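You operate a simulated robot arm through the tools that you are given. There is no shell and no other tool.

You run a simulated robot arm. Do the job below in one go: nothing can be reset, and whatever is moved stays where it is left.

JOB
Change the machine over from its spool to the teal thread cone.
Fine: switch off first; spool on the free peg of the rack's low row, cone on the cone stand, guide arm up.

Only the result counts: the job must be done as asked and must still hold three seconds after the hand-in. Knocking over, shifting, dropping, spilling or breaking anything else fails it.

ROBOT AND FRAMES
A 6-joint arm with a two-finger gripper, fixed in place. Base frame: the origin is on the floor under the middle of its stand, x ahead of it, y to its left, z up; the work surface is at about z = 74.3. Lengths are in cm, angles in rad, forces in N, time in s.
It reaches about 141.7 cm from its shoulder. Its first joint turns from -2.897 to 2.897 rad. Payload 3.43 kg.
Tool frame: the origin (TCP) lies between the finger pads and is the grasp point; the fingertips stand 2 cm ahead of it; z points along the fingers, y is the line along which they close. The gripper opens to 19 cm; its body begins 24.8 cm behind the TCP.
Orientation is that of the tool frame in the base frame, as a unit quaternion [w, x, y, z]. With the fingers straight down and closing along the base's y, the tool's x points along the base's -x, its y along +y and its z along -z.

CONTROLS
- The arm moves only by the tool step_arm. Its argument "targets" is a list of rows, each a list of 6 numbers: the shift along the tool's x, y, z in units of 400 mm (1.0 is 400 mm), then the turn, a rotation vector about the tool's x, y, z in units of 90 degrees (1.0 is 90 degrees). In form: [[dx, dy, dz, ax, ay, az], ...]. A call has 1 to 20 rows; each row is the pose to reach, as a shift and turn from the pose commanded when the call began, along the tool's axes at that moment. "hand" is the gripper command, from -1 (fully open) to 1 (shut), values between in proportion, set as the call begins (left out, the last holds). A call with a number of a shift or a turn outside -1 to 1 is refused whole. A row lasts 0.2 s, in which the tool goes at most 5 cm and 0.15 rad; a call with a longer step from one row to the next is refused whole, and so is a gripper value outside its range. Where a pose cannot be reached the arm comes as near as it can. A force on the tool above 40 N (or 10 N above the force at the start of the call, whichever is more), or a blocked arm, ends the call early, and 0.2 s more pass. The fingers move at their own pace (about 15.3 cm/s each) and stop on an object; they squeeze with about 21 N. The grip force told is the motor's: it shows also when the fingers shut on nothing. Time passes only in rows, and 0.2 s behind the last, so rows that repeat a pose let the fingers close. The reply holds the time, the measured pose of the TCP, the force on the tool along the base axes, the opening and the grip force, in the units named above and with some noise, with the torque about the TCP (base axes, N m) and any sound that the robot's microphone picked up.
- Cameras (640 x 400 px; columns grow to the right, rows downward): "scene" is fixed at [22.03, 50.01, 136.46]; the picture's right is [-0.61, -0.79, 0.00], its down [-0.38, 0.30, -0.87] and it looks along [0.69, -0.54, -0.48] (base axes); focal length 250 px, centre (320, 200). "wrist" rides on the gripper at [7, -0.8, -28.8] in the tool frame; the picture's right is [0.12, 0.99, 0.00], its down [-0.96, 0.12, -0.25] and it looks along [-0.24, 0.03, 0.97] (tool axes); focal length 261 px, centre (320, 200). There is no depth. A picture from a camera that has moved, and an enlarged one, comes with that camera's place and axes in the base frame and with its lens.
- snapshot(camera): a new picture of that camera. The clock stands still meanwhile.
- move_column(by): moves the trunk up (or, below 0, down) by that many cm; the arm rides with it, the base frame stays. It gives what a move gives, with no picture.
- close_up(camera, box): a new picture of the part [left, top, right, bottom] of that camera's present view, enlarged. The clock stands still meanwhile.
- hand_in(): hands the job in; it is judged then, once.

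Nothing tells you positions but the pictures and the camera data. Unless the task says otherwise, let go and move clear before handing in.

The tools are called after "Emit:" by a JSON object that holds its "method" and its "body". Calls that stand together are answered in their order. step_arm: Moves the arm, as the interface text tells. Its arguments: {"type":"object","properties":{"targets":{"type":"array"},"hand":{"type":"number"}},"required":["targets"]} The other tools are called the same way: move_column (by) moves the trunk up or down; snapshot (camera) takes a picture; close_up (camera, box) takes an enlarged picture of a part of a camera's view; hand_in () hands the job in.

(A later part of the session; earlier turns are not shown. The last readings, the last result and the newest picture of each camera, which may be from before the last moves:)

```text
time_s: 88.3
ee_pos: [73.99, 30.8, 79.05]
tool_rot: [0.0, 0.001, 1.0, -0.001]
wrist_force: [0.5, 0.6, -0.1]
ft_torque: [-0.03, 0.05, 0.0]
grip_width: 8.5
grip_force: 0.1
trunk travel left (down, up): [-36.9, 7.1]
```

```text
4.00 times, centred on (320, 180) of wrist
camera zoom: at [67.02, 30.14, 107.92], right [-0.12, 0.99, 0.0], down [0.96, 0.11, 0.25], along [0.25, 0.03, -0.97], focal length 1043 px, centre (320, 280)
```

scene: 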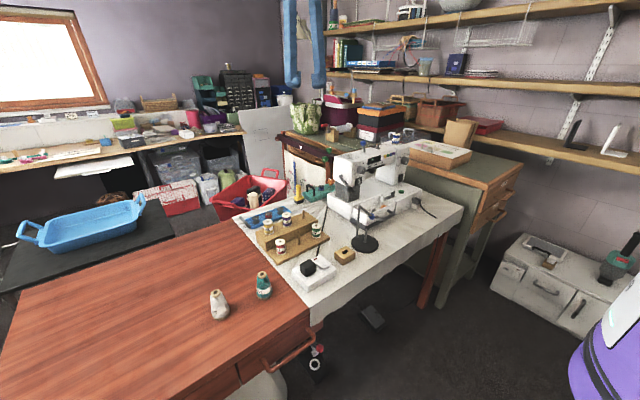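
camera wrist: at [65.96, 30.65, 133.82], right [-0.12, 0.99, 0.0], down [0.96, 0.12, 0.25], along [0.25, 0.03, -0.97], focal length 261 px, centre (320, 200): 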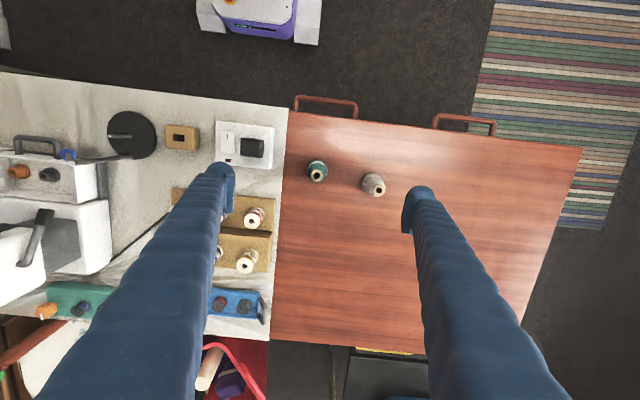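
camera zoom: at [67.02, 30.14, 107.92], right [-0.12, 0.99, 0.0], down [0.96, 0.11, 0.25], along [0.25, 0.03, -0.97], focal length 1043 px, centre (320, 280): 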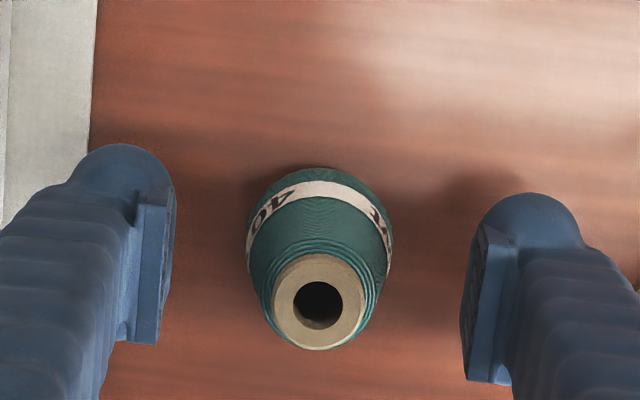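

Emit:
{"method": "step_arm", "body": {"targets": [[0, 0, 0, 0, 0, 0], [0, 0, 0, 0, 0, 0], [0, 0, 0, 0, 0, 0], [0, 0, 0, 0, 0, 0]], "hand": 1}}

Emit:
{"method": "close_up", "body": {"camera": "wrist", "box": [240, 130, 400, 230]}}

Emit:
{"method": "close_up", "body": {"camera": "scene", "box": [216, 250, 296, 310]}}

```text
time_s: 89.3
ee_pos: [73.93, 30.8, 79.27]
tool_rot: [0.001, 0.001, 1.0, -0.001]
wrist_force: [-1.4, -1.0, 6.3]
ft_torque: [-0.04, -0.01, 0.0]
grip_width: 3.53
grip_force: 21.0
trunk travel left (down, up): [-36.9, 7.1]
```

```text
4.00 times, centred on (320, 180) of wrist
camera zoom: at [66.92, 30.13, 108.02], right [-0.12, 0.99, 0.0], down [0.96, 0.11, 0.25], along [0.25, 0.03, -0.97], focal length 1043 px, centre (320, 280)
```

zoom: 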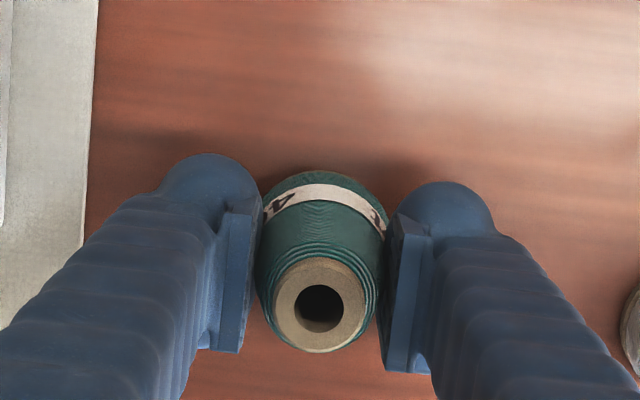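

```text
6.67 times, centred on (256, 280) of scene
camera zoom: at [22.03, 50.01, 136.46], right [-0.61, -0.79, 0.0], down [-0.38, 0.3, -0.87], along [0.69, -0.54, -0.48], focal length 1664 px, centre (747, -333)
```

zoom: 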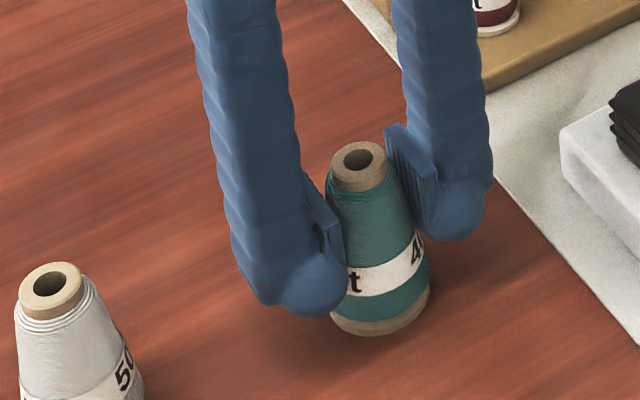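

Emit:
{"method": "step_arm", "body": {"targets": [[0, 0, -0.02, 0, 0, 0], [0, 0, -0.05, 0, 0, 0], [0, 0, -0.09, 0, 0, 0], [0, 0, -0.15, 0, 0, 0]]}}

Emit:
{"method": "close_up", "body": {"camera": "wrist", "box": [240, 130, 400, 230]}}

Emit:
{"method": "close_up", "body": {"camera": "scene", "box": [216, 240, 296, 300]}}

```text
time_s: 90.3
ee_pos: [74.01, 30.87, 85.18]
tool_rot: [0.0, 0.001, 1.0, 0.0]
wrist_force: [-1.6, -0.4, -1.5]
ft_torque: [0.0, -0.02, 0.01]
grip_width: 3.55
grip_force: 21.3
trunk travel left (down, up): [-36.9, 7.1]
```

```text
4.00 times, centred on (320, 180) of wrist
camera zoom: at [66.94, 30.15, 114.04], right [-0.12, 0.99, 0.0], down [0.96, 0.11, 0.25], along [0.25, 0.03, -0.97], focal length 1043 px, centre (320, 280)
```

zoom: 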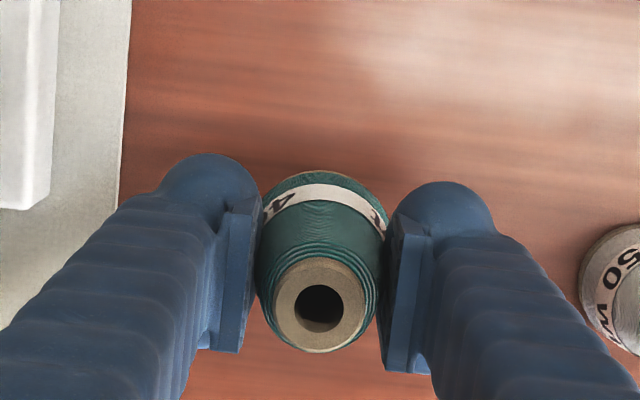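

```text
6.67 times, centred on (256, 270) of scene
camera zoom: at [22.03, 50.01, 136.46], right [-0.61, -0.79, 0.0], down [-0.38, 0.3, -0.87], along [0.69, -0.54, -0.48], focal length 1664 px, centre (747, -267)
```

zoom: 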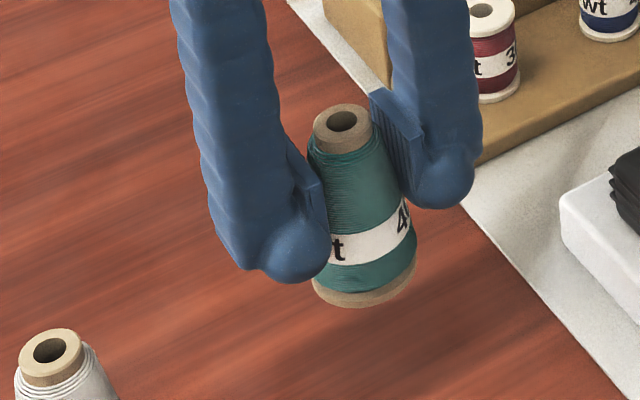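

Emit:
{"method": "step_arm", "body": {"targets": [[0, 0, -0.1, 0, 0, 0], [0, 0, -0.2, 0, 0, 0], [0, 0, -0.3, 0, 0, 0], [0, 0, -0.4, 0, 0, 0], [0.006, -0.09, -0.42, 0, 0, 0], [0.012, -0.18, -0.42, 0, 0, 0], [0.018, -0.27, -0.42, 0, 0, 0], [0.024, -0.36, -0.42, 0, 0, 0], [0.03, -0.45, -0.42, 0, 0, 0], [0.036, -0.54, -0.42, 0, 0, 0], [0.042, -0.63, -0.42, 0, 0, 0], [0.048, -0.72, -0.42, 0, 0, 0], [0.054, -0.81, -0.42, 0, 0, 0], [0.06, -0.9, -0.42, 0, 0, 0], [0.0675, -0.98, -0.42, 0, 0, 0]]}}

Emit:
{"method": "snapshot", "body": {"camera": "wrist"}}

Emit:
{"method": "close_up", "body": {"camera": "scene", "box": [310, 130, 438, 260]}}

```text
time_s: 93.5
ee_pos: [71.41, -8.57, 102.13]
tool_rot: [0.0, 0.001, 1.0, -0.001]
wrist_force: [0.1, -0.2, 0.3]
ft_torque: [0.07, 0.02, -0.05]
grip_width: 3.52
grip_force: 20.9
trunk travel left (down, up): [-36.9, 7.1]
```

```text
taken
camera wrist: at [64.22, -9.19, 130.96], right [-0.12, 0.99, 0.0], down [0.96, 0.11, 0.25], along [0.25, 0.03, -0.97], focal length 261 px, centre (320, 200)
```

wrist: 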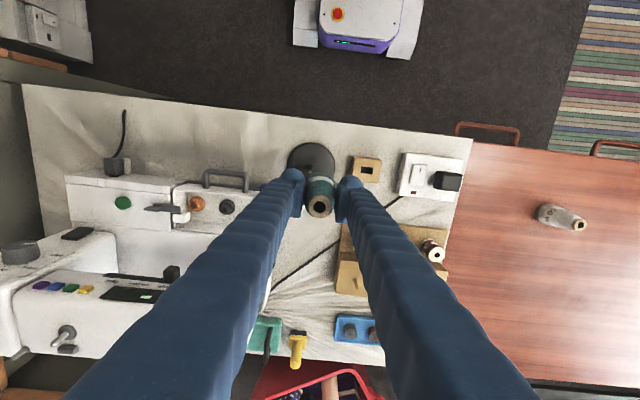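

```text
3.08 times, centred on (374, 195) of scene
camera zoom: at [22.03, 50.01, 136.46], right [-0.61, -0.79, 0.0], down [-0.38, 0.3, -0.87], along [0.69, -0.54, -0.48], focal length 768 px, centre (154, 215)
```

zoom: 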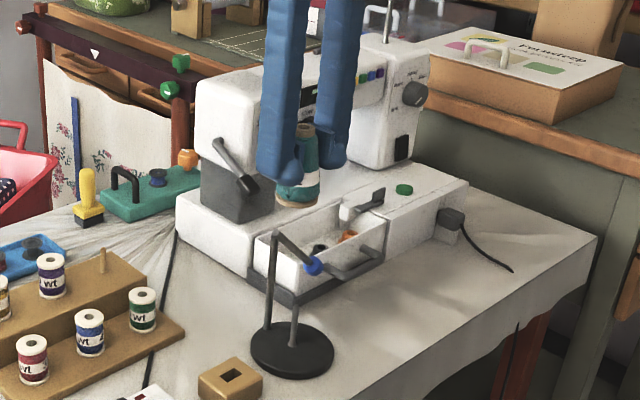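

Emit:
{"method": "close_up", "body": {"camera": "scene", "box": [350, 215, 390, 255]}}

Emit:
{"method": "close_up", "body": {"camera": "wrist", "box": [280, 135, 360, 225]}}

Emit:
{"method": "close_up", "body": {"camera": "scene", "box": [350, 155, 398, 200]}}

```text
10.00 times, centred on (370, 235) of scene
camera zoom: at [22.03, 50.01, 136.46], right [-0.61, -0.79, 0.0], down [-0.38, 0.3, -0.87], along [0.69, -0.54, -0.48], focal length 2497 px, centre (-180, -150)
```

zoom: 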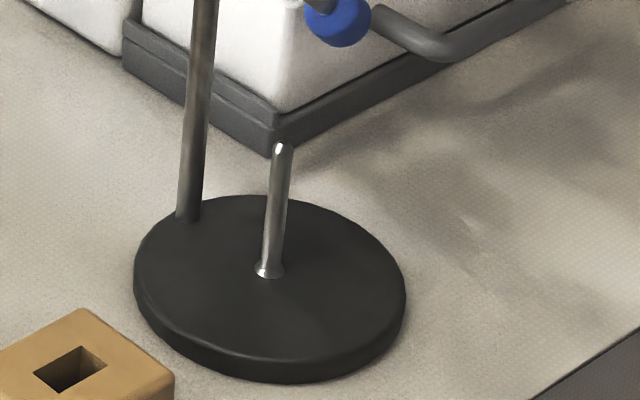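

```text
4.44 times, centred on (320, 180) of wrist
camera zoom: at [64.22, -9.19, 130.96], right [-0.12, 0.99, 0.0], down [0.96, 0.11, 0.25], along [0.25, 0.03, -0.97], focal length 1158 px, centre (320, 289)
```

zoom: 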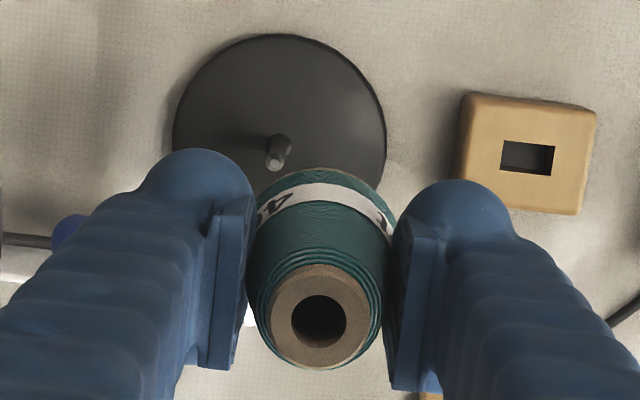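

```text
8.89 times, centred on (374, 178) of scene
camera zoom: at [22.03, 50.01, 136.46], right [-0.61, -0.79, 0.0], down [-0.38, 0.3, -0.87], along [0.69, -0.54, -0.48], focal length 2219 px, centre (-160, 400)
```

zoom: 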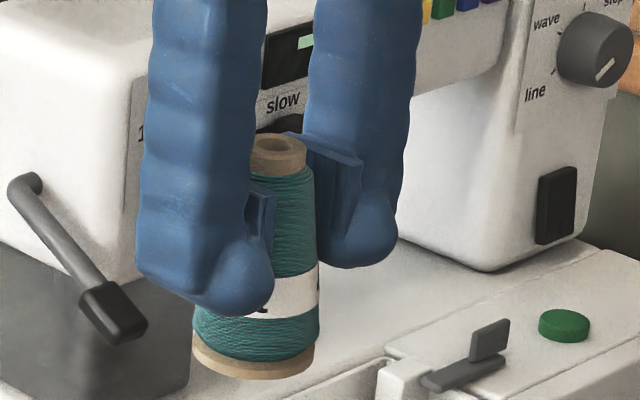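

Emit:
{"method": "close_up", "body": {"camera": "wrist", "box": [296, 155, 328, 175]}}

Emit:
{"method": "close_up", "body": {"camera": "wrist", "box": [288, 180, 352, 220]}}

```text
16.00 times, centred on (312, 165) of wrist
camera zoom: at [64.22, -9.19, 130.96], right [-0.12, 0.99, 0.0], down [0.96, 0.11, 0.25], along [0.25, 0.03, -0.97], focal length 4170 px, centre (448, 760)
```

zoom: 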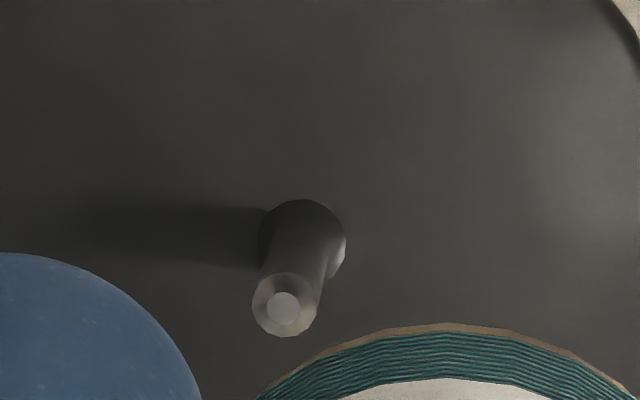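

```text
10.00 times, centred on (320, 200) of wrist
camera zoom: at [64.22, -9.19, 130.96], right [-0.12, 0.99, 0.0], down [0.96, 0.11, 0.25], along [0.25, 0.03, -0.97], focal length 2606 px, centre (320, 200)
```

zoom: 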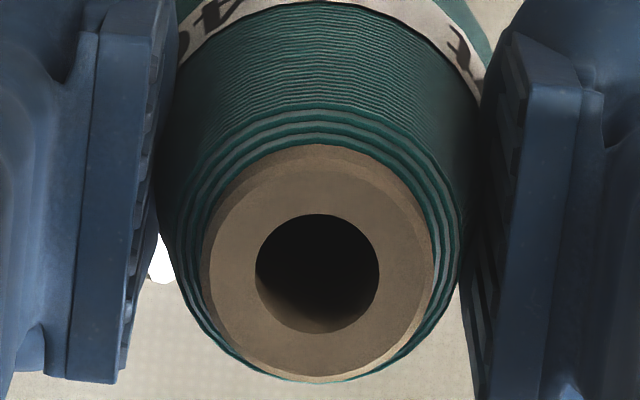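

Emit:
{"method": "step_arm", "body": {"targets": [[-0.0039, -0.0474, 0.0, 0, 0, 0], [-0.0039, -0.0474, 0.1, 0, 0, 0], [-0.0039, -0.0474, 0.2, 0, 0, 0], [-0.0039, -0.0474, 0.29, 0, 0, 0], [-0.0039, -0.0474, 0.325, 0, 0, 0], [-0.0039, -0.0474, 0.325, 0, 0, 0]]}}

Emit:
{"method": "close_up", "body": {"camera": "scene", "box": [340, 195, 404, 250]}}

Emit:
{"method": "close_up", "body": {"camera": "wrist", "box": [280, 130, 360, 225]}}

```text
time_s: 94.9
ee_pos: [71.47, -10.28, 89.15]
tool_rot: [0.0, 0.001, 1.0, -0.001]
wrist_force: [0.1, -0.2, -0.7]
ft_torque: [-0.01, -0.04, -0.01]
grip_width: 3.55
grip_force: 20.8
trunk travel left (down, up): [-36.9, 7.1]
```

```text
7.27 times, centred on (372, 222) of scene
camera zoom: at [22.03, 50.01, 136.46], right [-0.61, -0.79, 0.0], down [-0.38, 0.3, -0.87], along [0.69, -0.54, -0.48], focal length 1816 px, centre (-58, 36)
```

zoom: 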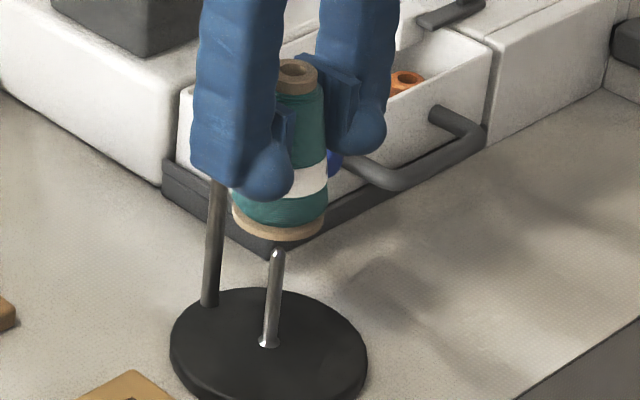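

```text
4.21 times, centred on (320, 178) of wrist
camera zoom: at [64.37, -10.91, 117.86], right [-0.12, 0.99, 0.0], down [0.96, 0.11, 0.25], along [0.25, 0.03, -0.97], focal length 1098 px, centre (320, 295)
```

zoom: 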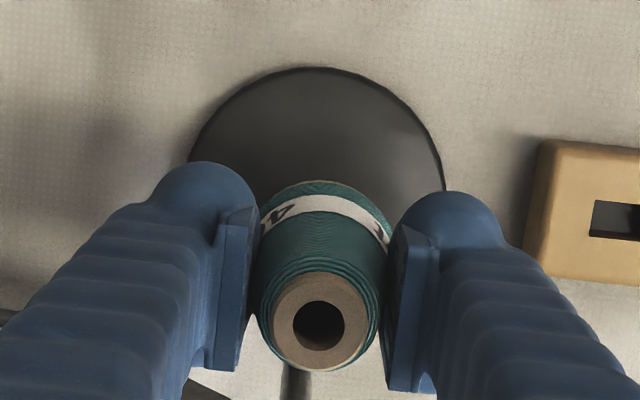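

Emit:
{"method": "step_arm", "body": {"targets": [[0, 0, 0.02, 0, 0, 0], [0, 0, 0.04, 0, 0, 0], [0, 0, 0.055, 0, 0, 0], [0, 0, 0.065, 0, 0, 0]]}}

Emit:
{"method": "close_up", "body": {"camera": "scene", "box": [346, 205, 394, 240]}}

```text
time_s: 95.9
ee_pos: [71.45, -10.3, 86.43]
tool_rot: [0.001, 0.001, 1.0, 0.0]
wrist_force: [0.0, -0.9, -0.8]
ft_torque: [0.02, 0.0, 0.0]
grip_width: 3.52
grip_force: 20.9
trunk travel left (down, up): [-36.9, 7.1]
```

```text
11.43 times, centred on (370, 222) of scene
camera zoom: at [22.03, 50.01, 136.46], right [-0.61, -0.79, 0.0], down [-0.38, 0.3, -0.87], along [0.69, -0.54, -0.48], focal length 2853 px, centre (-251, -57)
```

zoom: 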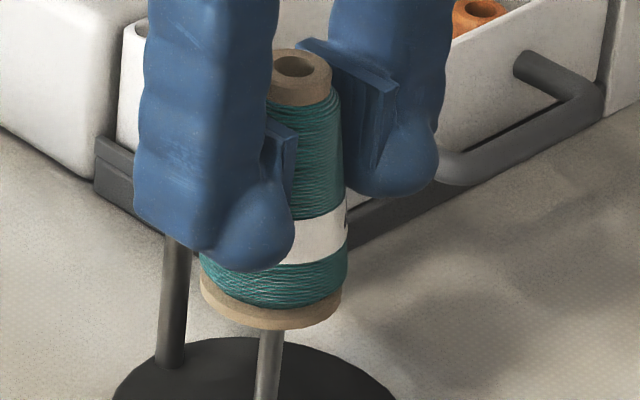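

Emit:
{"method": "step_arm", "body": {"targets": [[0, 0, 0.0075, 0, 0, 0], [0, 0, 0.015, 0, 0, 0], [0, 0, 0.0225, 0, 0, 0], [0, 0, 0.03, 0, 0, 0], [0, 0, 0.0375, 0, 0, 0]]}}

```text
time_s: 97.1
ee_pos: [71.39, -10.14, 84.82]
tool_rot: [0.0, 0.001, 1.0, -0.001]
wrist_force: [-0.8, -0.7, -0.1]
ft_torque: [-0.01, 0.01, 0.04]
grip_width: 3.54
grip_force: 20.4
trunk travel left (down, up): [-36.9, 7.1]
```

Emit:
{"method": "step_arm", "body": {"targets": [[0, 0, 0.0125, 0, 0, 0], [0, 0, 0.025, 0, 0, 0], [0, 0, 0.0375, 0, 0, 0], [0, 0, 0.05, 0, 0, 0], [0, 0, 0.0625, 0, 0, 0]]}}

Emit:
{"method": "close_up", "body": {"camera": "scene", "box": [340, 205, 404, 255]}}

```text
time_s: 98.3
ee_pos: [71.4, -10.45, 82.39]
tool_rot: [0.001, 0.0, 1.0, -0.001]
wrist_force: [-0.5, -0.2, -1.0]
ft_torque: [0.02, 0.03, -0.02]
grip_width: 3.52
grip_force: 20.7
trunk travel left (down, up): [-36.9, 7.1]
```

```text
8.00 times, centred on (372, 230) of scene
camera zoom: at [22.03, 50.01, 136.46], right [-0.61, -0.79, 0.0], down [-0.38, 0.3, -0.87], along [0.69, -0.54, -0.48], focal length 1997 px, centre (-96, -40)
```

zoom: 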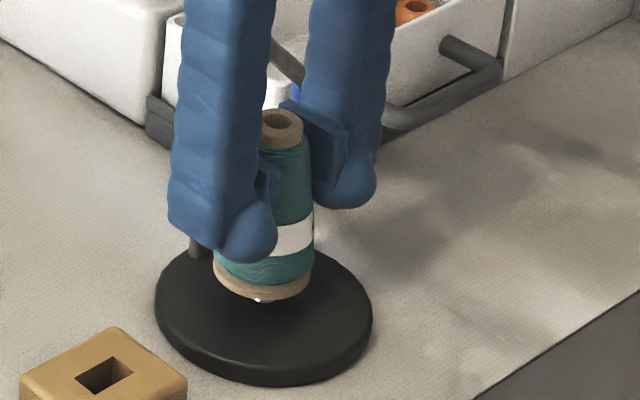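

Emit:
{"method": "step_arm", "body": {"targets": [[0, 0, 0.0125, 0, 0, 0], [0, 0, 0.025, 0, 0, 0], [0, 0, 0.035, 0, 0, 0], [0, 0, 0.0425, 0, 0, 0]]}}

Emit:
{"method": "close_up", "body": {"camera": "scene", "box": [348, 215, 396, 250]}}

```text
time_s: 99.3
ee_pos: [71.45, -10.35, 80.99]
tool_rot: [0.0, 0.001, 1.0, -0.001]
wrist_force: [-2.7, 0.3, 19.6]
ft_torque: [0.03, 0.19, 0.05]
grip_width: 3.51
grip_force: 20.8
trunk travel left (down, up): [-36.9, 7.1]
```

```text
11.43 times, centred on (372, 232) of scene
camera zoom: at [22.03, 50.01, 136.46], right [-0.61, -0.79, 0.0], down [-0.38, 0.3, -0.87], along [0.69, -0.54, -0.48], focal length 2853 px, centre (-274, -171)
```

zoom: 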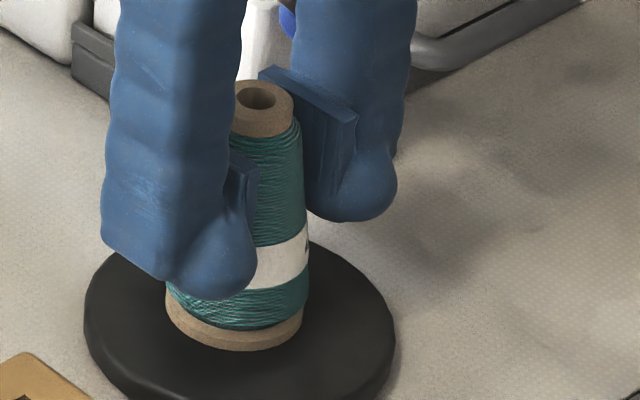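

Emit:
{"method": "step_arm", "body": {"targets": [[0, 0, -0.005, 0, 0, 0], [0, 0, -0.005, 0, 0, 0]]}}

Emit:
{"method": "step_arm", "body": {"targets": [[0, 0, 0, 0, 0, 0], [0, 0, 0, 0, 0, 0], [0, 0, 0, 0, 0, 0]], "hand": 0.4}}

Emit:
{"method": "close_up", "body": {"camera": "scene", "box": [348, 215, 396, 250]}}

Emit:
{"method": "close_up", "body": {"camera": "wrist", "box": [240, 130, 400, 230]}}

```text
time_s: 99.9
ee_pos: [71.35, -10.41, 80.97]
tool_rot: [0.001, 0.001, 1.0, -0.001]
wrist_force: [0.9, -0.7, 5.1]
ft_torque: [-0.03, -0.13, 0.03]
grip_width: 3.52
grip_force: 21.3
trunk travel left (down, up): [-36.9, 7.1]
```

```text
time_s: 100.7
ee_pos: [71.37, -10.43, 81.01]
tool_rot: [0.0, 0.001, 1.0, 0.0]
wrist_force: [-0.2, -0.3, 0.0]
ft_torque: [-0.01, -0.01, -0.03]
grip_width: 5.71
grip_force: 0.0
trunk travel left (down, up): [-36.9, 7.1]
```

```text
11.43 times, centred on (372, 232) of scene
camera zoom: at [22.03, 50.01, 136.46], right [-0.61, -0.79, 0.0], down [-0.38, 0.3, -0.87], along [0.69, -0.54, -0.48], focal length 2853 px, centre (-274, -171)
```

zoom: 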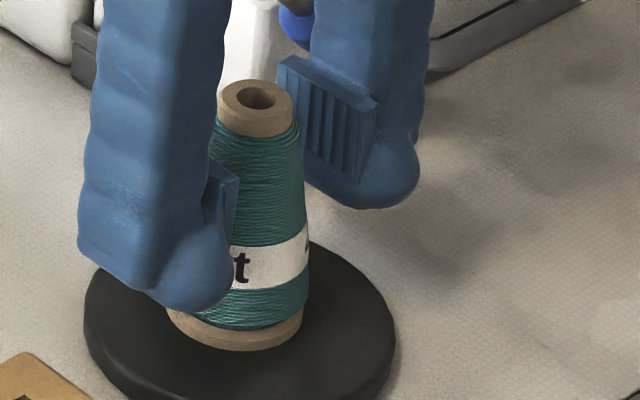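

```text
4.00 times, centred on (320, 180) of wrist
camera zoom: at [64.34, -11.0, 109.76], right [-0.12, 0.99, 0.0], down [0.96, 0.11, 0.25], along [0.25, 0.03, -0.97], focal length 1043 px, centre (320, 280)
```

zoom: 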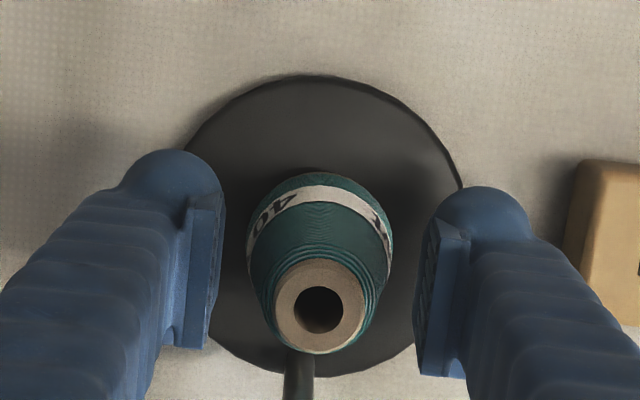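

The teal cone is seated on the stand's peg. I'll rise clear, then look at the guide arm.

Emit:
{"method": "step_arm", "body": {"targets": [[0, 0, -0.06, 0, 0, 0], [0, 0, -0.15, 0, 0, 0], [0, 0, -0.25, 0, 0, 0], [0, 0, -0.36, 0, 0, 0], [0, 0, -0.47, 0, 0, 0], [0, 0, -0.58, 0, 0, 0]]}}

Emit:
{"method": "step_arm", "body": {"targets": [[0.05, -0.06, 0, 0, 0, 0], [0.1, -0.12, 0, 0, 0, 0]], "hand": -1}}

Emit:
{"method": "snapshot", "body": {"camera": "wrist"}}

Emit:
{"method": "close_up", "body": {"camera": "scene", "box": [335, 180, 431, 255]}}

```text
time_s: 102.1
ee_pos: [71.32, -10.21, 104.37]
tool_rot: [0.001, 0.0, 1.0, -0.001]
wrist_force: [-0.4, -0.2, 0.0]
ft_torque: [0.0, -0.05, 0.01]
grip_width: 5.71
grip_force: 0.1
trunk travel left (down, up): [-36.9, 7.1]
```

```text
time_s: 102.7
ee_pos: [67.37, -15.3, 104.1]
tool_rot: [0.0, 0.0, 1.0, -0.001]
wrist_force: [0.0, -0.6, -0.1]
ft_torque: [0.07, -0.01, 0.01]
grip_width: 18.98
grip_force: 0.1
trunk travel left (down, up): [-36.9, 7.1]
```

```text
taken
camera wrist: at [60.33, -15.91, 132.92], right [-0.12, 0.99, 0.0], down [0.96, 0.11, 0.25], along [0.25, 0.03, -0.97], focal length 261 px, centre (320, 200)
```

wrist: 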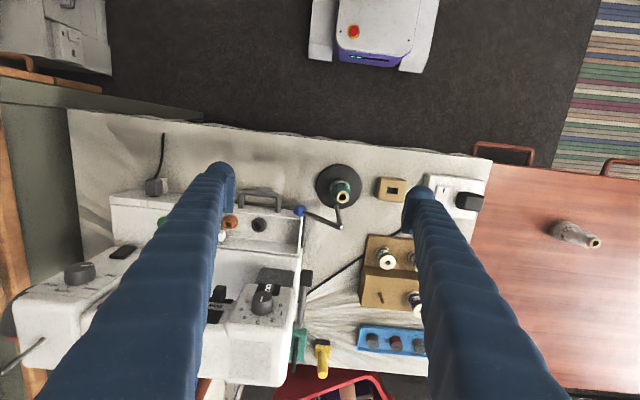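

```text
5.33 times, centred on (383, 218) of scene
camera zoom: at [22.03, 50.01, 136.46], right [-0.61, -0.79, 0.0], down [-0.38, 0.3, -0.87], along [0.69, -0.54, -0.48], focal length 1332 px, centre (-16, 107)
```

zoom: 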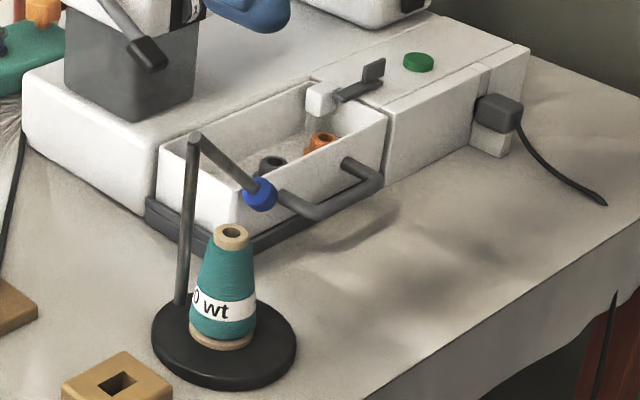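

Emit:
{"method": "close_up", "body": {"camera": "wrist", "box": [288, 195, 352, 235]}}

Emit:
{"method": "close_up", "body": {"camera": "scene", "box": [362, 200, 394, 220]}}

Emit:
{"method": "close_up", "body": {"camera": "wrist", "box": [240, 170, 368, 250]}}

```text
10.00 times, centred on (320, 215) of wrist
camera zoom: at [60.33, -15.91, 132.92], right [-0.12, 0.99, 0.0], down [0.96, 0.11, 0.25], along [0.25, 0.03, -0.97], focal length 2606 px, centre (320, 50)
```

zoom: 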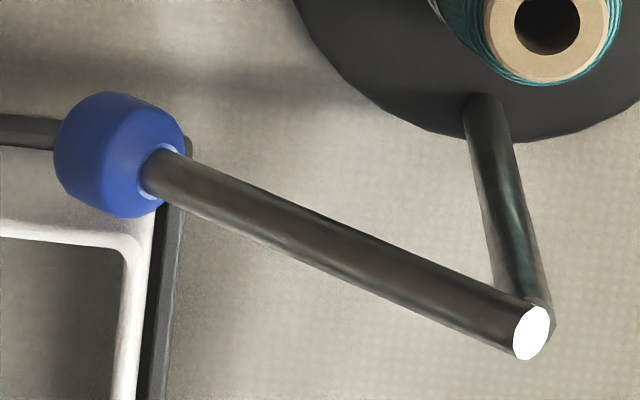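

```text
16.00 times, centred on (378, 210) of scene
camera zoom: at [22.03, 50.01, 136.46], right [-0.61, -0.79, 0.0], down [-0.38, 0.3, -0.87], along [0.69, -0.54, -0.48], focal length 3994 px, centre (-608, 40)
```

zoom: 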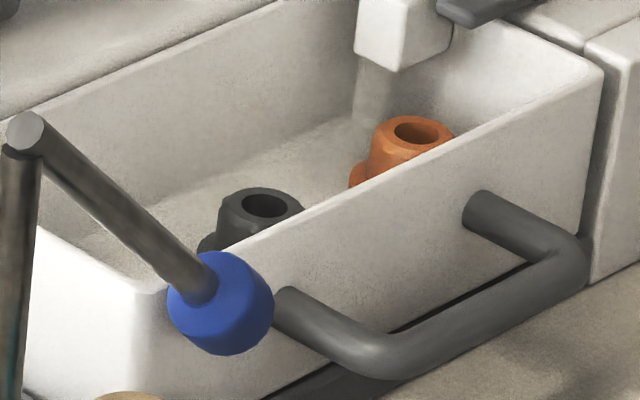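

```text
5.00 times, centred on (304, 210) of wrist
camera zoom: at [60.33, -15.91, 132.92], right [-0.12, 0.99, 0.0], down [0.96, 0.11, 0.25], along [0.25, 0.03, -0.97], focal length 1303 px, centre (400, 150)
```

zoom: 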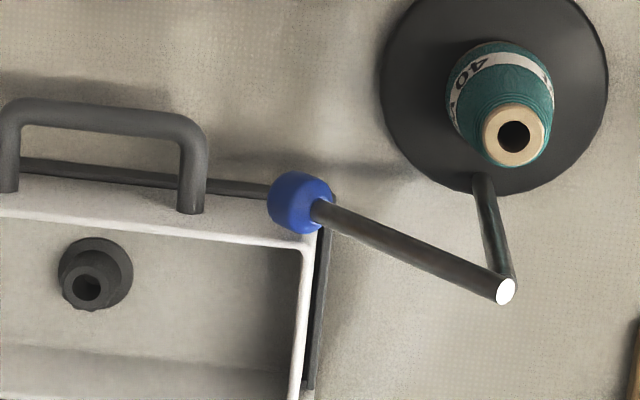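

The guide arm rod runs from the post top (75.7, -10.3, 90) down to the blue knob (75.9, -18.1, 82). I'll turn the gripper 90° to grip the rod mid-way from above and swing it up about the post top.

Emit:
{"method": "step_arm", "body": {"targets": [[-0.02, 0, 0.005, 0, 0, 0.09], [-0.04, 0, 0.01, 0, 0, 0.18], [-0.06, 0, 0.02, 0, 0, 0.27], [-0.08, 0.001, 0.03, 0, 0, 0.36], [-0.1, 0.001, 0.04, 0, 0, 0.45], [-0.12, 0.001, 0.05, 0, 0, 0.54], [-0.14, 0.002, 0.06, 0, 0, 0.63], [-0.16, 0.002, 0.07, 0, 0, 0.72], [-0.18, 0.002, 0.08, 0, 0, 0.81], [-0.2, 0.0025, 0.09, 0, 0, 0.9], [-0.211, 0.0025, 0.1, 0, 0, 0.99], [-0.211, 0.0025, 0.1, 0, 0, 1.0]], "hand": 0.684}}

Emit:
{"method": "snapshot", "body": {"camera": "wrist"}}

Emit:
{"method": "close_up", "body": {"camera": "scene", "box": [335, 170, 431, 255]}}

```text
time_s: 105.3
ee_pos: [75.92, -15.06, 100.15]
tool_rot: [0.002, 0.709, 0.705, 0.0]
wrist_force: [-0.8, -0.3, -0.1]
ft_torque: [0.0, 0.01, -0.01]
grip_width: 3.02
grip_force: 0.2
trunk travel left (down, up): [-36.9, 7.1]
```

```text
taken
camera wrist: at [74.99, -7.8, 128.96], right [0.99, 0.12, 0.0], down [0.11, -0.96, 0.25], along [0.03, -0.25, -0.97], focal length 261 px, centre (320, 200)
```

wrist: 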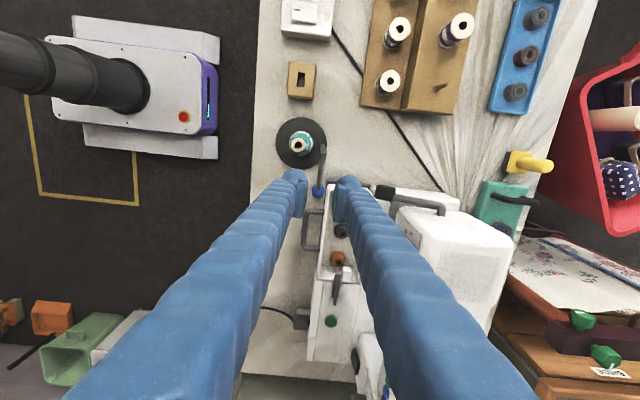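

```text
4.71 times, centred on (383, 212) of scene
camera zoom: at [22.03, 50.01, 136.46], right [-0.61, -0.79, 0.0], down [-0.38, 0.3, -0.87], along [0.69, -0.54, -0.48], focal length 1175 px, centre (24, 141)
```

zoom: 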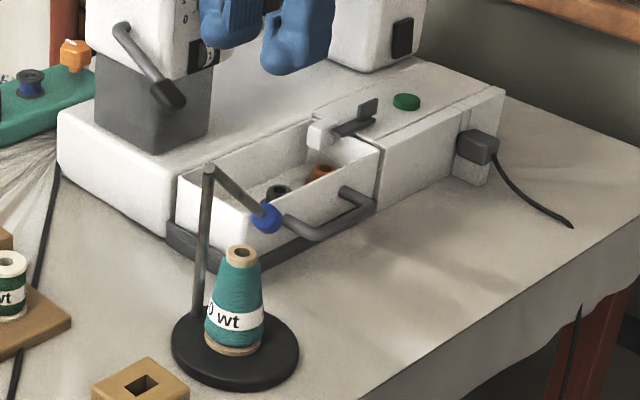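

Emit:
{"method": "close_up", "body": {"camera": "wrist", "box": [272, 130, 368, 210]}}

```text
5.00 times, centred on (320, 170) of wrist
camera zoom: at [74.99, -7.8, 128.96], right [0.99, 0.12, 0.0], down [0.11, -0.96, 0.25], along [0.03, -0.25, -0.97], focal length 1303 px, centre (320, 350)
```

zoom: 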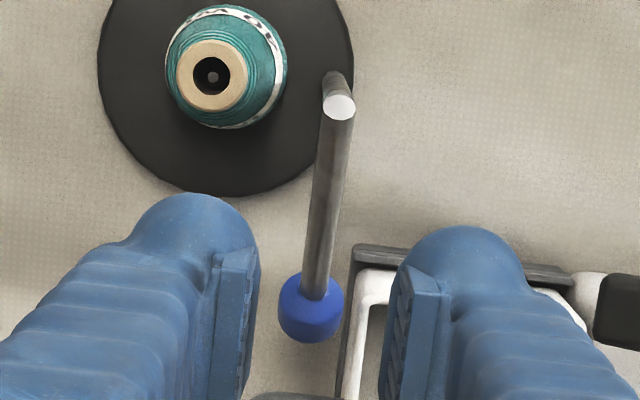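

Emit:
{"method": "step_arm", "body": {"targets": [[-0.01, 0.002, 0.08, 0, 0, 0], [-0.01, 0.002, 0.17, 0, 0, 0], [-0.01, 0.002, 0.25, 0, 0, 0], [-0.01, 0.002, 0.31, 0, 0, 0]]}}

Emit:
{"method": "close_up", "body": {"camera": "wrist", "box": [272, 130, 368, 210]}}

Emit:
{"method": "close_up", "body": {"camera": "scene", "box": [340, 180, 404, 240]}}

```text
time_s: 106.3
ee_pos: [75.94, -15.46, 87.68]
tool_rot: [0.001, 0.708, 0.706, -0.001]
wrist_force: [-0.3, -0.5, -0.1]
ft_torque: [0.01, 0.04, 0.02]
grip_width: 3.01
grip_force: 0.0
trunk travel left (down, up): [-36.9, 7.1]
```

```text
5.00 times, centred on (320, 170) of wrist
camera zoom: at [75.05, -8.17, 116.47], right [0.99, 0.12, 0.0], down [0.11, -0.96, 0.25], along [0.03, -0.25, -0.97], focal length 1303 px, centre (320, 350)
```

zoom: 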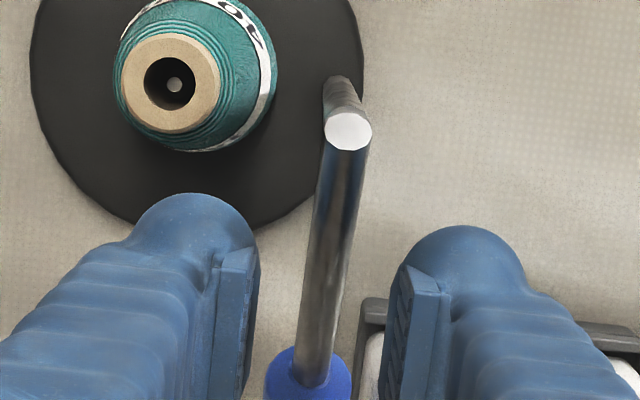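

```text
6.67 times, centred on (372, 210) of scene
camera zoom: at [22.03, 50.01, 136.46], right [-0.61, -0.79, 0.0], down [-0.38, 0.3, -0.87], along [0.69, -0.54, -0.48], focal length 1664 px, centre (-27, 133)
```

zoom: 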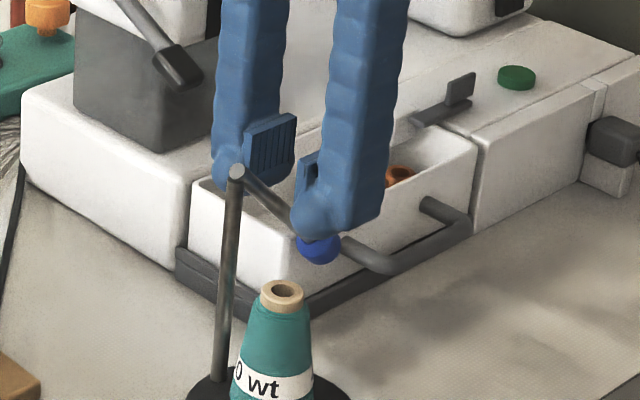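

Emit:
{"method": "step_arm", "body": {"targets": [[0, 0, 0.03, 0, 0, 0], [0, 0, 0.06, 0, 0, 0]]}}

Emit:
{"method": "step_arm", "body": {"targets": [[0, 0, 0, 0, 0, 0], [0, 0, 0, 0, 0, 0], [0, 0, 0, 0, 0, 0]], "hand": 1}}

Emit:
{"method": "close_up", "body": {"camera": "wrist", "box": [272, 130, 368, 210]}}

Emit:
{"method": "close_up", "body": {"camera": "scene", "box": [340, 190, 404, 255]}}

```text
time_s: 106.9
ee_pos: [75.91, -15.43, 85.45]
tool_rot: [0.001, 0.708, 0.707, 0.0]
wrist_force: [-0.6, 0.0, -0.6]
ft_torque: [0.01, 0.0, 0.02]
grip_width: 3.03
grip_force: 0.1
trunk travel left (down, up): [-36.9, 7.1]
```

```text
time_s: 107.7
ee_pos: [75.9, -15.38, 85.28]
tool_rot: [0.0, 0.708, 0.706, 0.0]
wrist_force: [-0.7, -0.2, 2.3]
ft_torque: [0.03, 0.0, 0.01]
grip_width: 0.87
grip_force: 20.8
trunk travel left (down, up): [-36.9, 7.1]
```

```text
5.00 times, centred on (320, 170) of wrist
camera zoom: at [75.06, -8.24, 114.14], right [0.99, 0.12, 0.0], down [0.11, -0.96, 0.25], along [0.03, -0.25, -0.97], focal length 1303 px, centre (320, 350)
```

zoom: 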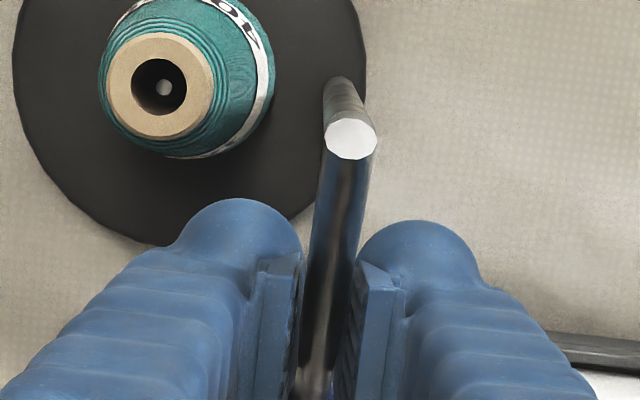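

```text
6.15 times, centred on (372, 222) of scene
camera zoom: at [22.03, 50.01, 136.46], right [-0.61, -0.79, 0.0], down [-0.38, 0.3, -0.87], along [0.69, -0.54, -0.48], focal length 1536 px, centre (0, 62)
```

zoom: 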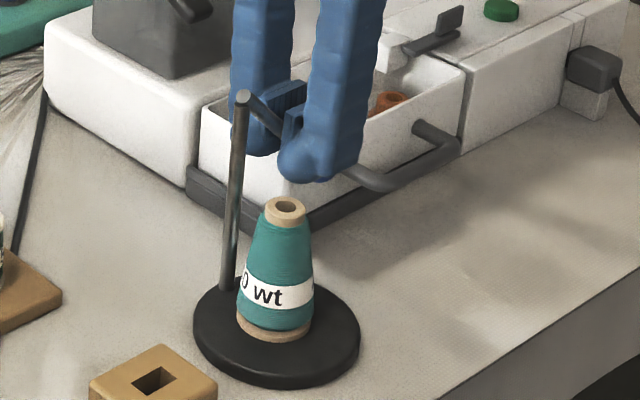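

Emit:
{"method": "step_arm", "body": {"targets": [[-0.0075, 0, -0.0094, 0, 0, 0], [-0.015, 0, -0.0188, 0, 0, 0], [-0.023, 0, -0.032, 0, 0, 0], [-0.0303, 0, -0.045, 0, 0, 0]]}}

Emit:
{"method": "close_up", "body": {"camera": "scene", "box": [340, 180, 404, 250]}}

Emit:
{"method": "close_up", "body": {"camera": "wrist", "box": [272, 130, 368, 210]}}

```text
time_s: 108.7
ee_pos: [75.95, -16.72, 87.17]
tool_rot: [0.0, 0.708, 0.706, 0.0]
wrist_force: [0.4, 0.5, -4.2]
ft_torque: [-0.28, -0.06, 0.01]
grip_width: 0.88
grip_force: 21.4
trunk travel left (down, up): [-36.9, 7.1]
```

```text
5.71 times, centred on (372, 215) of scene
camera zoom: at [22.03, 50.01, 136.46], right [-0.61, -0.79, 0.0], down [-0.38, 0.3, -0.87], along [0.69, -0.54, -0.48], focal length 1427 px, centre (23, 114)
```

zoom: 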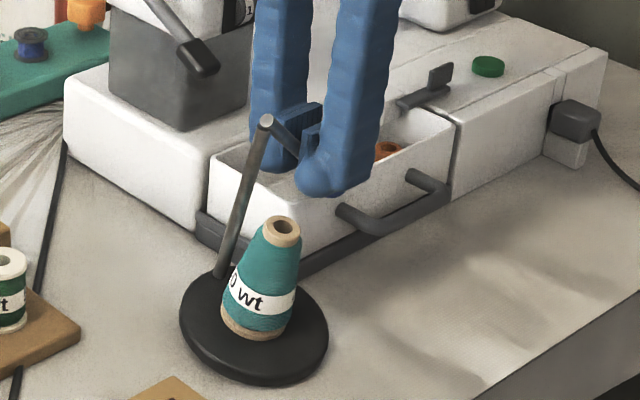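

```text
5.00 times, centred on (320, 170) of wrist
camera zoom: at [75.12, -9.47, 115.99], right [0.99, 0.12, 0.0], down [0.11, -0.96, 0.25], along [0.03, -0.25, -0.97], focal length 1303 px, centre (320, 350)
```

zoom: 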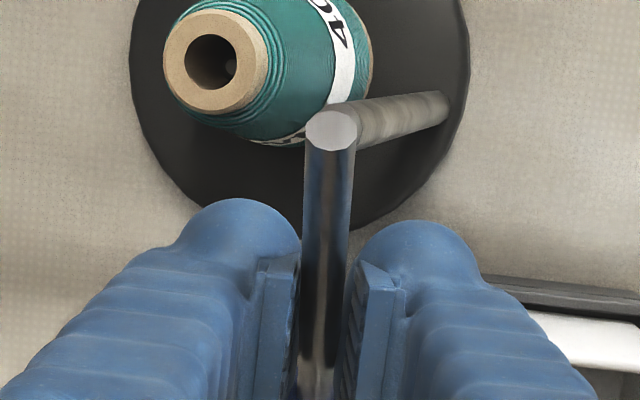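

The whole stand is tilting instead of the arm hinging, so I'll reverse that motion right away and rethink.

Emit:
{"method": "step_arm", "body": {"targets": [[0.0073, 0, 0.013, 0, 0, 0], [0.0153, 0, 0.0262, 0, 0, 0], [0.0228, 0, 0.0356, 0, 0, 0], [0.0303, 0, 0.045, 0, 0, 0], [0.0303, 0, 0.045, 0, 0, 0]]}}

Emit:
{"method": "close_up", "body": {"camera": "scene", "box": [340, 190, 404, 255]}}

Emit:
{"method": "close_up", "body": {"camera": "wrist", "box": [272, 130, 368, 210]}}

```text
time_s: 109.9
ee_pos: [75.93, -15.4, 85.41]
tool_rot: [0.001, 0.708, 0.706, 0.0]
wrist_force: [2.9, 2.0, 3.9]
ft_torque: [0.16, 0.2, -0.19]
grip_width: 0.91
grip_force: 20.6
trunk travel left (down, up): [-36.9, 7.1]
```

```text
6.15 times, centred on (372, 222) of scene
camera zoom: at [22.03, 50.01, 136.46], right [-0.61, -0.79, 0.0], down [-0.38, 0.3, -0.87], along [0.69, -0.54, -0.48], focal length 1536 px, centre (0, 62)
```

zoom: 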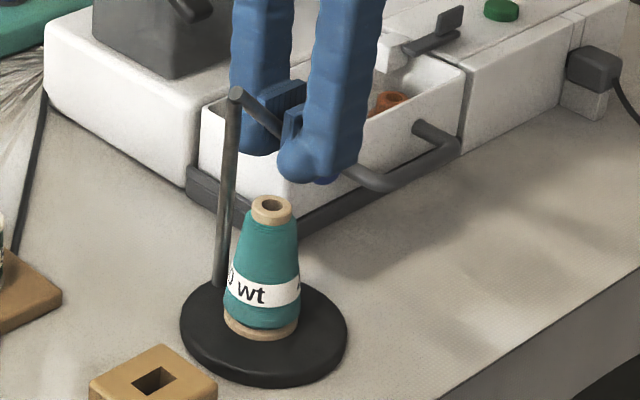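

```text
5.00 times, centred on (320, 170) of wrist
camera zoom: at [75.08, -8.19, 114.18], right [0.99, 0.12, 0.0], down [0.11, -0.96, 0.25], along [0.03, -0.25, -0.97], focal length 1303 px, centre (320, 350)
```

zoom: 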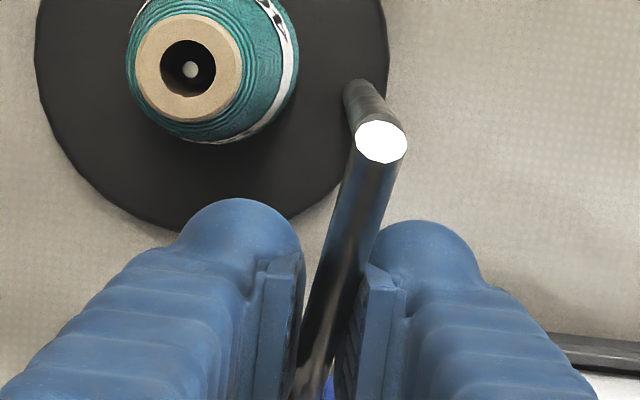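

Emit:
{"method": "step_arm", "body": {"targets": [[0, 0, 0, 0, 0, 0], [0, 0, 0, 0, 0, 0], [0, 0, 0, 0, 0, 0]], "hand": 0.684}}

Emit:
{"method": "close_up", "body": {"camera": "scene", "box": [340, 190, 404, 255]}}

Emit:
{"method": "close_up", "body": {"camera": "wrist", "box": [272, 130, 368, 210]}}

```text
time_s: 110.7
ee_pos: [75.98, -15.36, 85.33]
tool_rot: [0.001, 0.708, 0.706, 0.0]
wrist_force: [0.0, -0.9, -0.3]
ft_torque: [-0.01, 0.0, 0.0]
grip_width: 2.99
grip_force: 0.1
trunk travel left (down, up): [-36.9, 7.1]
```

```text
6.15 times, centred on (372, 222) of scene
camera zoom: at [22.03, 50.01, 136.46], right [-0.61, -0.79, 0.0], down [-0.38, 0.3, -0.87], along [0.69, -0.54, -0.48], focal length 1536 px, centre (0, 62)
```

zoom: 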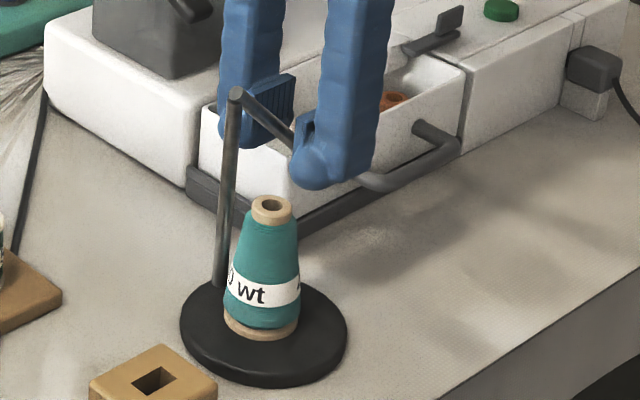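

```text
5.00 times, centred on (320, 170) of wrist
camera zoom: at [75.1, -8.23, 114.19], right [0.99, 0.12, 0.0], down [0.11, -0.96, 0.25], along [0.03, -0.25, -0.97], focal length 1303 px, centre (320, 350)
```

zoom: 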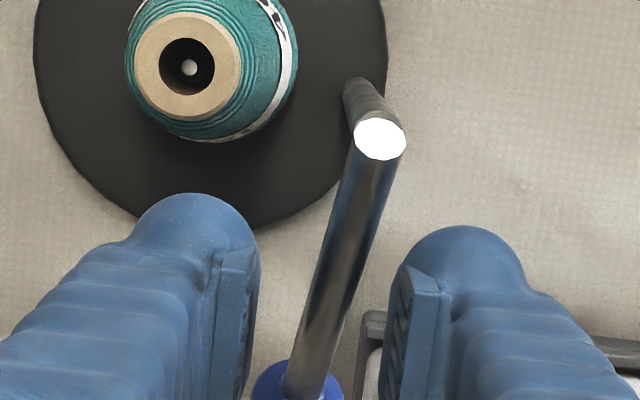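

The stand settled flat but shifted by about 0.7 cm and turned by about 6°. My lift clamped the rod without turning it, so it lifted the stand. I'll release, lower the trunk for reach, and next time rotate the gripper rigidly about the hinge.

Emit:
{"method": "step_arm", "body": {"targets": [[0, 0, -0.08, 0, 0, 0], [0, 0, -0.18, 0, 0, 0], [0, 0, -0.28, 0, 0, 0], [0, 0, -0.36, 0, 0, 0.031], [0, 0, -0.36, 0, 0, 0.062]]}}

Emit:
{"method": "move_column", "body": {"by": -10}}

Emit:
{"method": "close_up", "body": {"camera": "wrist", "box": [272, 130, 368, 210]}}

Emit:
{"method": "close_up", "body": {"camera": "scene", "box": [340, 190, 404, 255]}}

```text
time_s: 111.9
ee_pos: [75.97, -15.48, 99.63]
tool_rot: [0.0, 0.741, 0.671, 0.0]
wrist_force: [-0.3, 0.5, -0.1]
ft_torque: [-0.01, 0.02, 0.01]
grip_width: 2.99
grip_force: 0.0
trunk travel left (down, up): [-36.9, 7.1]
```

```text
time_s: 113.2
ee_pos: [75.93, -15.4, 89.93]
tool_rot: [0.0, 0.742, 0.671, 0.0]
wrist_force: [0.2, 0.4, 0.8]
ft_torque: [0.03, -0.02, -0.01]
grip_width: 3.0
grip_force: 0.0
trunk travel left (down, up): [-26.9, 17.1]
```

```text
5.00 times, centred on (320, 170) of wrist
camera zoom: at [75.77, -8.14, 118.6], right [1.0, 0.02, 0.0], down [0.02, -0.97, 0.25], along [0.01, -0.25, -0.97], focal length 1303 px, centre (320, 350)
```

zoom: 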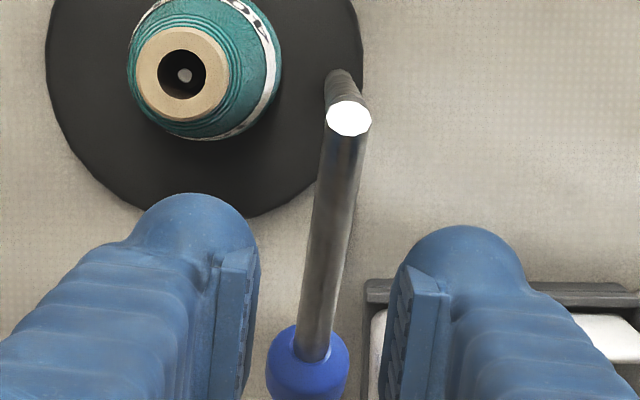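

```text
6.15 times, centred on (372, 222) of scene
camera zoom: at [22.03, 50.01, 136.46], right [-0.61, -0.79, 0.0], down [-0.38, 0.3, -0.87], along [0.69, -0.54, -0.48], focal length 1536 px, centre (0, 62)
```

zoom: 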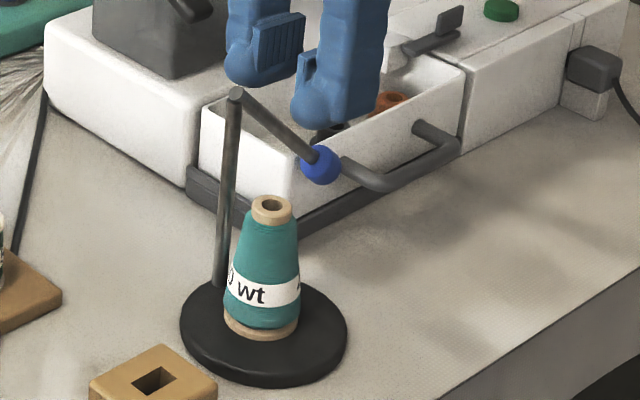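

Emit:
{"method": "step_arm", "body": {"targets": [[0.003, 0.001, 0.06, 0, 0, 0], [0.005, 0.0015, 0.12, 0, 0, 0], [0.005, 0.0015, 0.12, 0, 0, 0]]}}

Emit:
{"method": "step_arm", "body": {"targets": [[0, 0, 0, 0, 0, 0], [0, 0, 0, 0, 0, 0], [0, 0, 0, 0, 0, 0]], "hand": 1}}

Emit:
{"method": "close_up", "body": {"camera": "wrist", "box": [272, 130, 368, 210]}}

Emit:
{"method": "close_up", "body": {"camera": "scene", "box": [340, 190, 404, 255]}}

```text
time_s: 114.0
ee_pos: [75.99, -15.25, 85.06]
tool_rot: [0.001, 0.742, 0.671, 0.0]
wrist_force: [-0.3, -0.2, -0.1]
ft_torque: [0.0, -0.01, -0.01]
grip_width: 2.99
grip_force: 0.1
trunk travel left (down, up): [-26.9, 17.1]
```

```text
time_s: 114.8
ee_pos: [76.16, -15.33, 84.87]
tool_rot: [0.001, 0.742, 0.671, -0.001]
wrist_force: [1.0, 0.4, 0.0]
ft_torque: [-0.1, 0.02, 0.01]
grip_width: 0.86
grip_force: 20.7
trunk travel left (down, up): [-26.9, 17.1]
```

```text
5.00 times, centred on (320, 170) of wrist
camera zoom: at [75.95, -8.01, 113.76], right [1.0, 0.02, 0.0], down [0.02, -0.97, 0.25], along [0.01, -0.25, -0.97], focal length 1303 px, centre (320, 350)
```

zoom: 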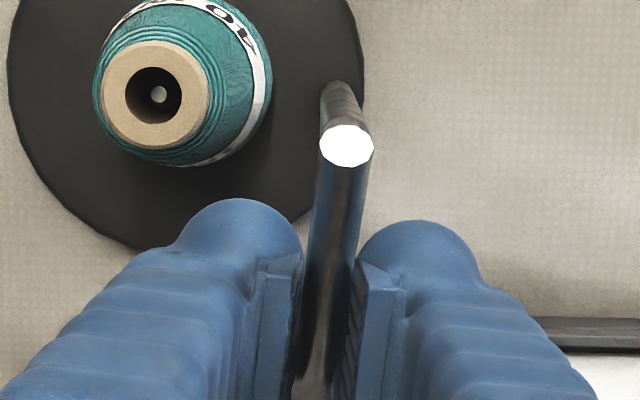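

```text
6.15 times, centred on (372, 222) of scene
camera zoom: at [22.03, 50.01, 136.46], right [-0.61, -0.79, 0.0], down [-0.38, 0.3, -0.87], along [0.69, -0.54, -0.48], focal length 1536 px, centre (0, 62)
```

zoom: 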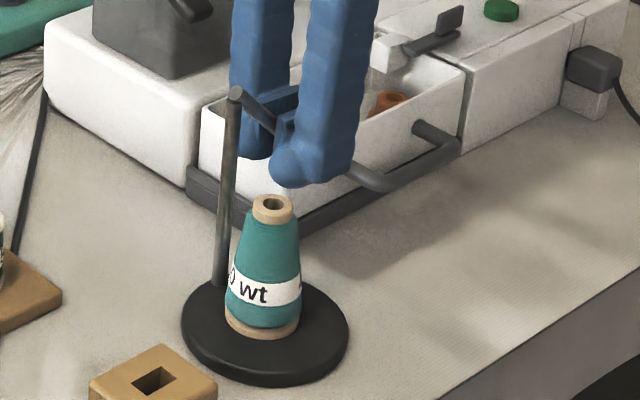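

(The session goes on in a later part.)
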